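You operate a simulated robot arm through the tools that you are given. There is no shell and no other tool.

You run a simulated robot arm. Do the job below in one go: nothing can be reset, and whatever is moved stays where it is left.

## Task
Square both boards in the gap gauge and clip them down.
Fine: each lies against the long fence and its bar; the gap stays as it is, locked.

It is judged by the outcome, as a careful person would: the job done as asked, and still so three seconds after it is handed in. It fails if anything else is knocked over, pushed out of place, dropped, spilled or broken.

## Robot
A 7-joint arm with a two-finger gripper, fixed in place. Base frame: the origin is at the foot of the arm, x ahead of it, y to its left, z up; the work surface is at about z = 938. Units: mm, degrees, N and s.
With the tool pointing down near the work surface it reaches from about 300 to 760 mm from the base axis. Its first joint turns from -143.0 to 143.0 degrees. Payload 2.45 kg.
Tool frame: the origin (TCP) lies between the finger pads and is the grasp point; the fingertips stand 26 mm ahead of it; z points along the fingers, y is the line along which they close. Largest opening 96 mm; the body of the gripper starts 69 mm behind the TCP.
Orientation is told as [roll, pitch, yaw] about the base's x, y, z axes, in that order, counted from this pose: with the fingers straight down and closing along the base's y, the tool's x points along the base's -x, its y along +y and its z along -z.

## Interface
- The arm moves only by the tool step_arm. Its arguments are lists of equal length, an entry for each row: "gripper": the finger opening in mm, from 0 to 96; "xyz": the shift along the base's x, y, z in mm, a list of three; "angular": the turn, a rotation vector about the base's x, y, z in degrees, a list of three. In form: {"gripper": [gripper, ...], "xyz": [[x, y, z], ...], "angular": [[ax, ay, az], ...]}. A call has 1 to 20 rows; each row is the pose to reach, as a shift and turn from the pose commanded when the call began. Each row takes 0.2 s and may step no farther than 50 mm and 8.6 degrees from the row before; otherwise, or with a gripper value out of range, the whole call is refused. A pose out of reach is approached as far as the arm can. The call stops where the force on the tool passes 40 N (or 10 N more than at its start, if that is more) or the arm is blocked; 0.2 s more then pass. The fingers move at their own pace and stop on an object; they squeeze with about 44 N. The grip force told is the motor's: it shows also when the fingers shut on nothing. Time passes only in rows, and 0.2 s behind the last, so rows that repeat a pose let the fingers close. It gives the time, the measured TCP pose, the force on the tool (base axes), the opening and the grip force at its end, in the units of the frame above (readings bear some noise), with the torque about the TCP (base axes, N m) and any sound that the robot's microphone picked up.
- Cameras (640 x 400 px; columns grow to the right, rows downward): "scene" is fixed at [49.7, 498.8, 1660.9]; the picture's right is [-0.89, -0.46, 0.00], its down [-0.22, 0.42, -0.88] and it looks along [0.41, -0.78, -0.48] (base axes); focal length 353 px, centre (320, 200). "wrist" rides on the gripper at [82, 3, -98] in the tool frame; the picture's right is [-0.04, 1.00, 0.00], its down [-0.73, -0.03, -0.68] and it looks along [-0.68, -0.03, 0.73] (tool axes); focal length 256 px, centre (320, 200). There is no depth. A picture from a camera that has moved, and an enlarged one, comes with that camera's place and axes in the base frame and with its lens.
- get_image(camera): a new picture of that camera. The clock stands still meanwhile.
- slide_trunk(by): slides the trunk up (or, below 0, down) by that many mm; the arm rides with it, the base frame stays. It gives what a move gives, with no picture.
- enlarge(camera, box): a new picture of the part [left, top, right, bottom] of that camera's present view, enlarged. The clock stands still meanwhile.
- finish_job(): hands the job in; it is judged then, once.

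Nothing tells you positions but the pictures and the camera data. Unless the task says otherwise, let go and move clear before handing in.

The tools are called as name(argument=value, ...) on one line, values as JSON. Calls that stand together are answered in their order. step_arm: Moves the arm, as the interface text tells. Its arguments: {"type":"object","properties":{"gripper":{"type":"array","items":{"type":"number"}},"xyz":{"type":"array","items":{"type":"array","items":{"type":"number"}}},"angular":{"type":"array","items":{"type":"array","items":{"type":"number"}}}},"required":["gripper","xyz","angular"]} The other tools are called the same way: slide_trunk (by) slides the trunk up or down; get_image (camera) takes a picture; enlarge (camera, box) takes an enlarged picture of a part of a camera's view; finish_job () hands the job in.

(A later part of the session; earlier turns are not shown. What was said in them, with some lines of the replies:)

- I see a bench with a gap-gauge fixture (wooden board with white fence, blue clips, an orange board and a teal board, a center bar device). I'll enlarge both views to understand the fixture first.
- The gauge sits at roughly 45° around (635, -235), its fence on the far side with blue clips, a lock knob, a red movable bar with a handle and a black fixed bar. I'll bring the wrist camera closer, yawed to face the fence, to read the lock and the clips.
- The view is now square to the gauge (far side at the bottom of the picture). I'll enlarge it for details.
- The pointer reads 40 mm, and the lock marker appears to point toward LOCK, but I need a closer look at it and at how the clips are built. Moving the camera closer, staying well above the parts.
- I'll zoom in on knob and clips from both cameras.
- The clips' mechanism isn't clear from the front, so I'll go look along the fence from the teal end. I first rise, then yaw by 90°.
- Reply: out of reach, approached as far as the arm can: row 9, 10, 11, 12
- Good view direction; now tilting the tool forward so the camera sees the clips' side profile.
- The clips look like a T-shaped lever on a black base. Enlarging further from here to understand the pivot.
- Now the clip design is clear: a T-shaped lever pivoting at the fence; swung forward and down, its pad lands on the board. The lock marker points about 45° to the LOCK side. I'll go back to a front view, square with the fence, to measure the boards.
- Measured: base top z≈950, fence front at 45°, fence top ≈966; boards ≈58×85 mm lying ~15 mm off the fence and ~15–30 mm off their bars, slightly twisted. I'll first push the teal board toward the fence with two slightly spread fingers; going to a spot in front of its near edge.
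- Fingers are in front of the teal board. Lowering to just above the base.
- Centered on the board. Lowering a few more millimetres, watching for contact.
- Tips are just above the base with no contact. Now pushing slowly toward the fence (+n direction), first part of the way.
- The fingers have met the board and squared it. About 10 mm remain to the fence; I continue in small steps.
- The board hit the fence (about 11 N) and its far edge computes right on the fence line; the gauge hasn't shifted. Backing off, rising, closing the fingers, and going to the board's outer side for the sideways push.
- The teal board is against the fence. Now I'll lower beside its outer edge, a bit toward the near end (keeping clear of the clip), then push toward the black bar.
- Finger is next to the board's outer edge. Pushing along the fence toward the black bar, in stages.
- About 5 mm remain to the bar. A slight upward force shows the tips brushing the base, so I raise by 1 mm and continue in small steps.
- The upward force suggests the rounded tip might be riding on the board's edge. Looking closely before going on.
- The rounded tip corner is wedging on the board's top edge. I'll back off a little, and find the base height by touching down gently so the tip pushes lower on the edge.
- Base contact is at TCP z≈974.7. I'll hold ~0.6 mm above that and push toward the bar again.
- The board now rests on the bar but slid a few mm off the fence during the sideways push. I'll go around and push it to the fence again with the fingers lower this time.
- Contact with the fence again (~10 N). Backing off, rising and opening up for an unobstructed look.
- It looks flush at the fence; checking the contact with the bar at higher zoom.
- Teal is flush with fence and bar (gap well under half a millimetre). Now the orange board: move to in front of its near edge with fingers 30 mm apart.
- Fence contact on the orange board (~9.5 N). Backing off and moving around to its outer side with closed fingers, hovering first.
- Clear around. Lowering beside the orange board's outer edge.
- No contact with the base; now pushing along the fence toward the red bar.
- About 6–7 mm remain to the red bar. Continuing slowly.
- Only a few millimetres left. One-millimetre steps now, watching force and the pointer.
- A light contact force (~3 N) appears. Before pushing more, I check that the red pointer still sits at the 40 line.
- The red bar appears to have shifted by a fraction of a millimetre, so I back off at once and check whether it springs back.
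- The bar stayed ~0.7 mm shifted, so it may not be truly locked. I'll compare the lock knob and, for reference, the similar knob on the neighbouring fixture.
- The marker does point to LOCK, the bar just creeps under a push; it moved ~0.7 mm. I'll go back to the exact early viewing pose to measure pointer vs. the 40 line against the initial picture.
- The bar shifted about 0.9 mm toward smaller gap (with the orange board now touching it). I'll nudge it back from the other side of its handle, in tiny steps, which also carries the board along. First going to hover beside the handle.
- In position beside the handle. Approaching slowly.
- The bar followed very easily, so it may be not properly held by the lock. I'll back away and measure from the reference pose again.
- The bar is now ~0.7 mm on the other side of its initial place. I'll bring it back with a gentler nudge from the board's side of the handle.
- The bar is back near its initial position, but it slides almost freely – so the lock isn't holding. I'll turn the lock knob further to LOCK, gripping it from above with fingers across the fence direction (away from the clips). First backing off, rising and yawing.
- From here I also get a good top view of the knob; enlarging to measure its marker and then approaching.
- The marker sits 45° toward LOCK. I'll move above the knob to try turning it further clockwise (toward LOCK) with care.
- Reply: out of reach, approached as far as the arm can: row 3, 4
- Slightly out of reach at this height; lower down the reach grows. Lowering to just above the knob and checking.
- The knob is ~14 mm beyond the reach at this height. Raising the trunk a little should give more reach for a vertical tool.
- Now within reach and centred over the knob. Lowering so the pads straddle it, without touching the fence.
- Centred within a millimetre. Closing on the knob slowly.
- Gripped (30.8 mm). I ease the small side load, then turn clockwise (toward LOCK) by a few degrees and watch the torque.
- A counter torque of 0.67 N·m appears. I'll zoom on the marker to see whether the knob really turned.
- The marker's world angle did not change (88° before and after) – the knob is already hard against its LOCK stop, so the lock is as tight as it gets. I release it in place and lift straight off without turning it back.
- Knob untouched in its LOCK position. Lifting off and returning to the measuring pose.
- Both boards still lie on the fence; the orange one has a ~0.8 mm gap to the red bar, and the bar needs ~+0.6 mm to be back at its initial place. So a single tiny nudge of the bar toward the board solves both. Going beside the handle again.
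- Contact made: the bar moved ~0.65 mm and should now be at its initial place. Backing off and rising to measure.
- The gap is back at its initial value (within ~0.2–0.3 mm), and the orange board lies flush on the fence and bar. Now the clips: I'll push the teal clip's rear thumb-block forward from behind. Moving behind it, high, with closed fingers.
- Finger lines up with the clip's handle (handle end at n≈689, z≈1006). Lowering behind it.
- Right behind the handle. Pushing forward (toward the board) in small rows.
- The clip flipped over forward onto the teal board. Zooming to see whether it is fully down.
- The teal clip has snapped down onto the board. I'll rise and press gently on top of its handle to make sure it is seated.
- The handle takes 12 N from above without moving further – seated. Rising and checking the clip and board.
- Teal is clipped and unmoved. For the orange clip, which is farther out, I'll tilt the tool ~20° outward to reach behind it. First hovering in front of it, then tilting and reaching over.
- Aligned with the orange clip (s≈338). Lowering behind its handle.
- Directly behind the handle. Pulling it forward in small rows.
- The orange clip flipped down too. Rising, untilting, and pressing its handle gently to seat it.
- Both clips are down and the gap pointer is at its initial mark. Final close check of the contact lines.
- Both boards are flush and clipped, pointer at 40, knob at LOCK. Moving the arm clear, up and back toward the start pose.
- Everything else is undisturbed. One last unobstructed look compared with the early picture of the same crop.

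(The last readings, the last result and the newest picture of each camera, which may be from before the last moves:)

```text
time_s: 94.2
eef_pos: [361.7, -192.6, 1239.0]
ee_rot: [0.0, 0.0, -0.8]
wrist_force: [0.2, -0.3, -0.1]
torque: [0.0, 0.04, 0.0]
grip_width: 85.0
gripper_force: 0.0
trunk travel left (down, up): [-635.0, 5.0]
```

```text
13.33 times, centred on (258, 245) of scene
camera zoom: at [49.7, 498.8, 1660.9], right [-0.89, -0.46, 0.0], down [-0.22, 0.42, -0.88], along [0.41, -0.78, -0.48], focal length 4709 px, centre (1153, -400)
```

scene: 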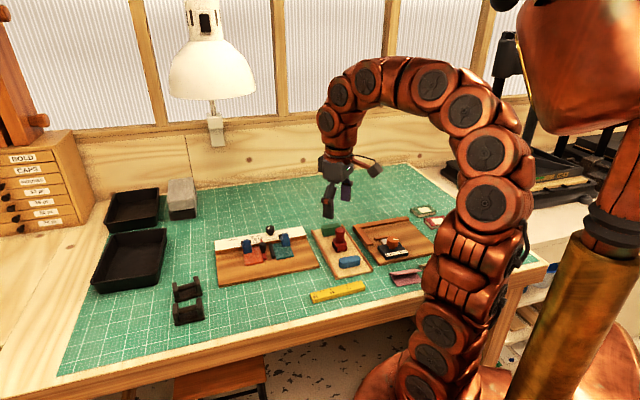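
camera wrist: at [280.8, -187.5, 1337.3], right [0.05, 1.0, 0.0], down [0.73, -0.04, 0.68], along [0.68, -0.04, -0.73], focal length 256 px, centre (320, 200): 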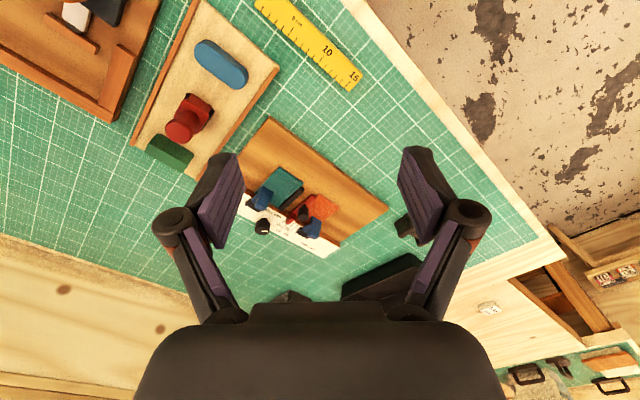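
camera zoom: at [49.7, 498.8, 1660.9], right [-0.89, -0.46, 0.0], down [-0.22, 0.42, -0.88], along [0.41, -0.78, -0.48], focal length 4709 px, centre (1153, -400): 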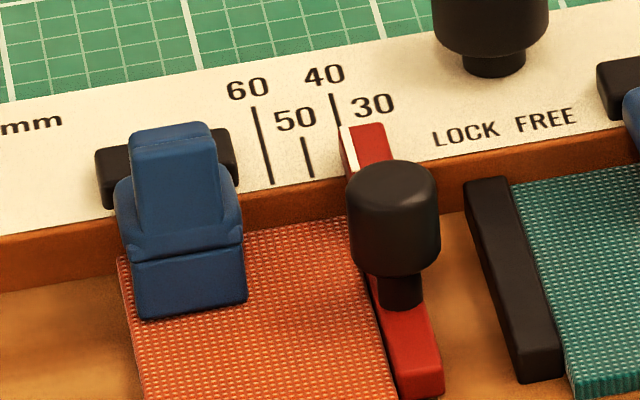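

In the same crop as at the start, the red bar sits where it began (within about 0.3 mm), and the knob still points to LOCK. Both boards lie against the fence and their bars with the clips down, and the arm is clear, so I'm handing in.

finish_job()

```text
The job is handed in.
```

Both boards are squared in the gap gauge and clipped down, and I've handed the job in. I haven't seen the verdict.

- **Boards:** the teal and orange boards lie against the long fence. The teal board touches the black bar. The orange board is within about 0.3–0.4 mm of the red bar.
- **Clips:** both are flipped down onto the boards. I pressed each with about 12 N and neither moved further.
- **Gap:** my sideways push on the orange board shifted the red bar by about 0.9 mm. I nudged it back, and in the last pictures it is within about 0.3 mm of where it started, with the pointer at 40.
- **Lock:** the knob points to LOCK. I tried turning it further and it was already against its stop. Even so, the red bar slid under only a few newtons, so the lock holds it weakly.

Nothing else on the bench looks disturbed. I raised the trunk 60 mm for reach and left it there. The arm is clear of the gauge with its gripper open.
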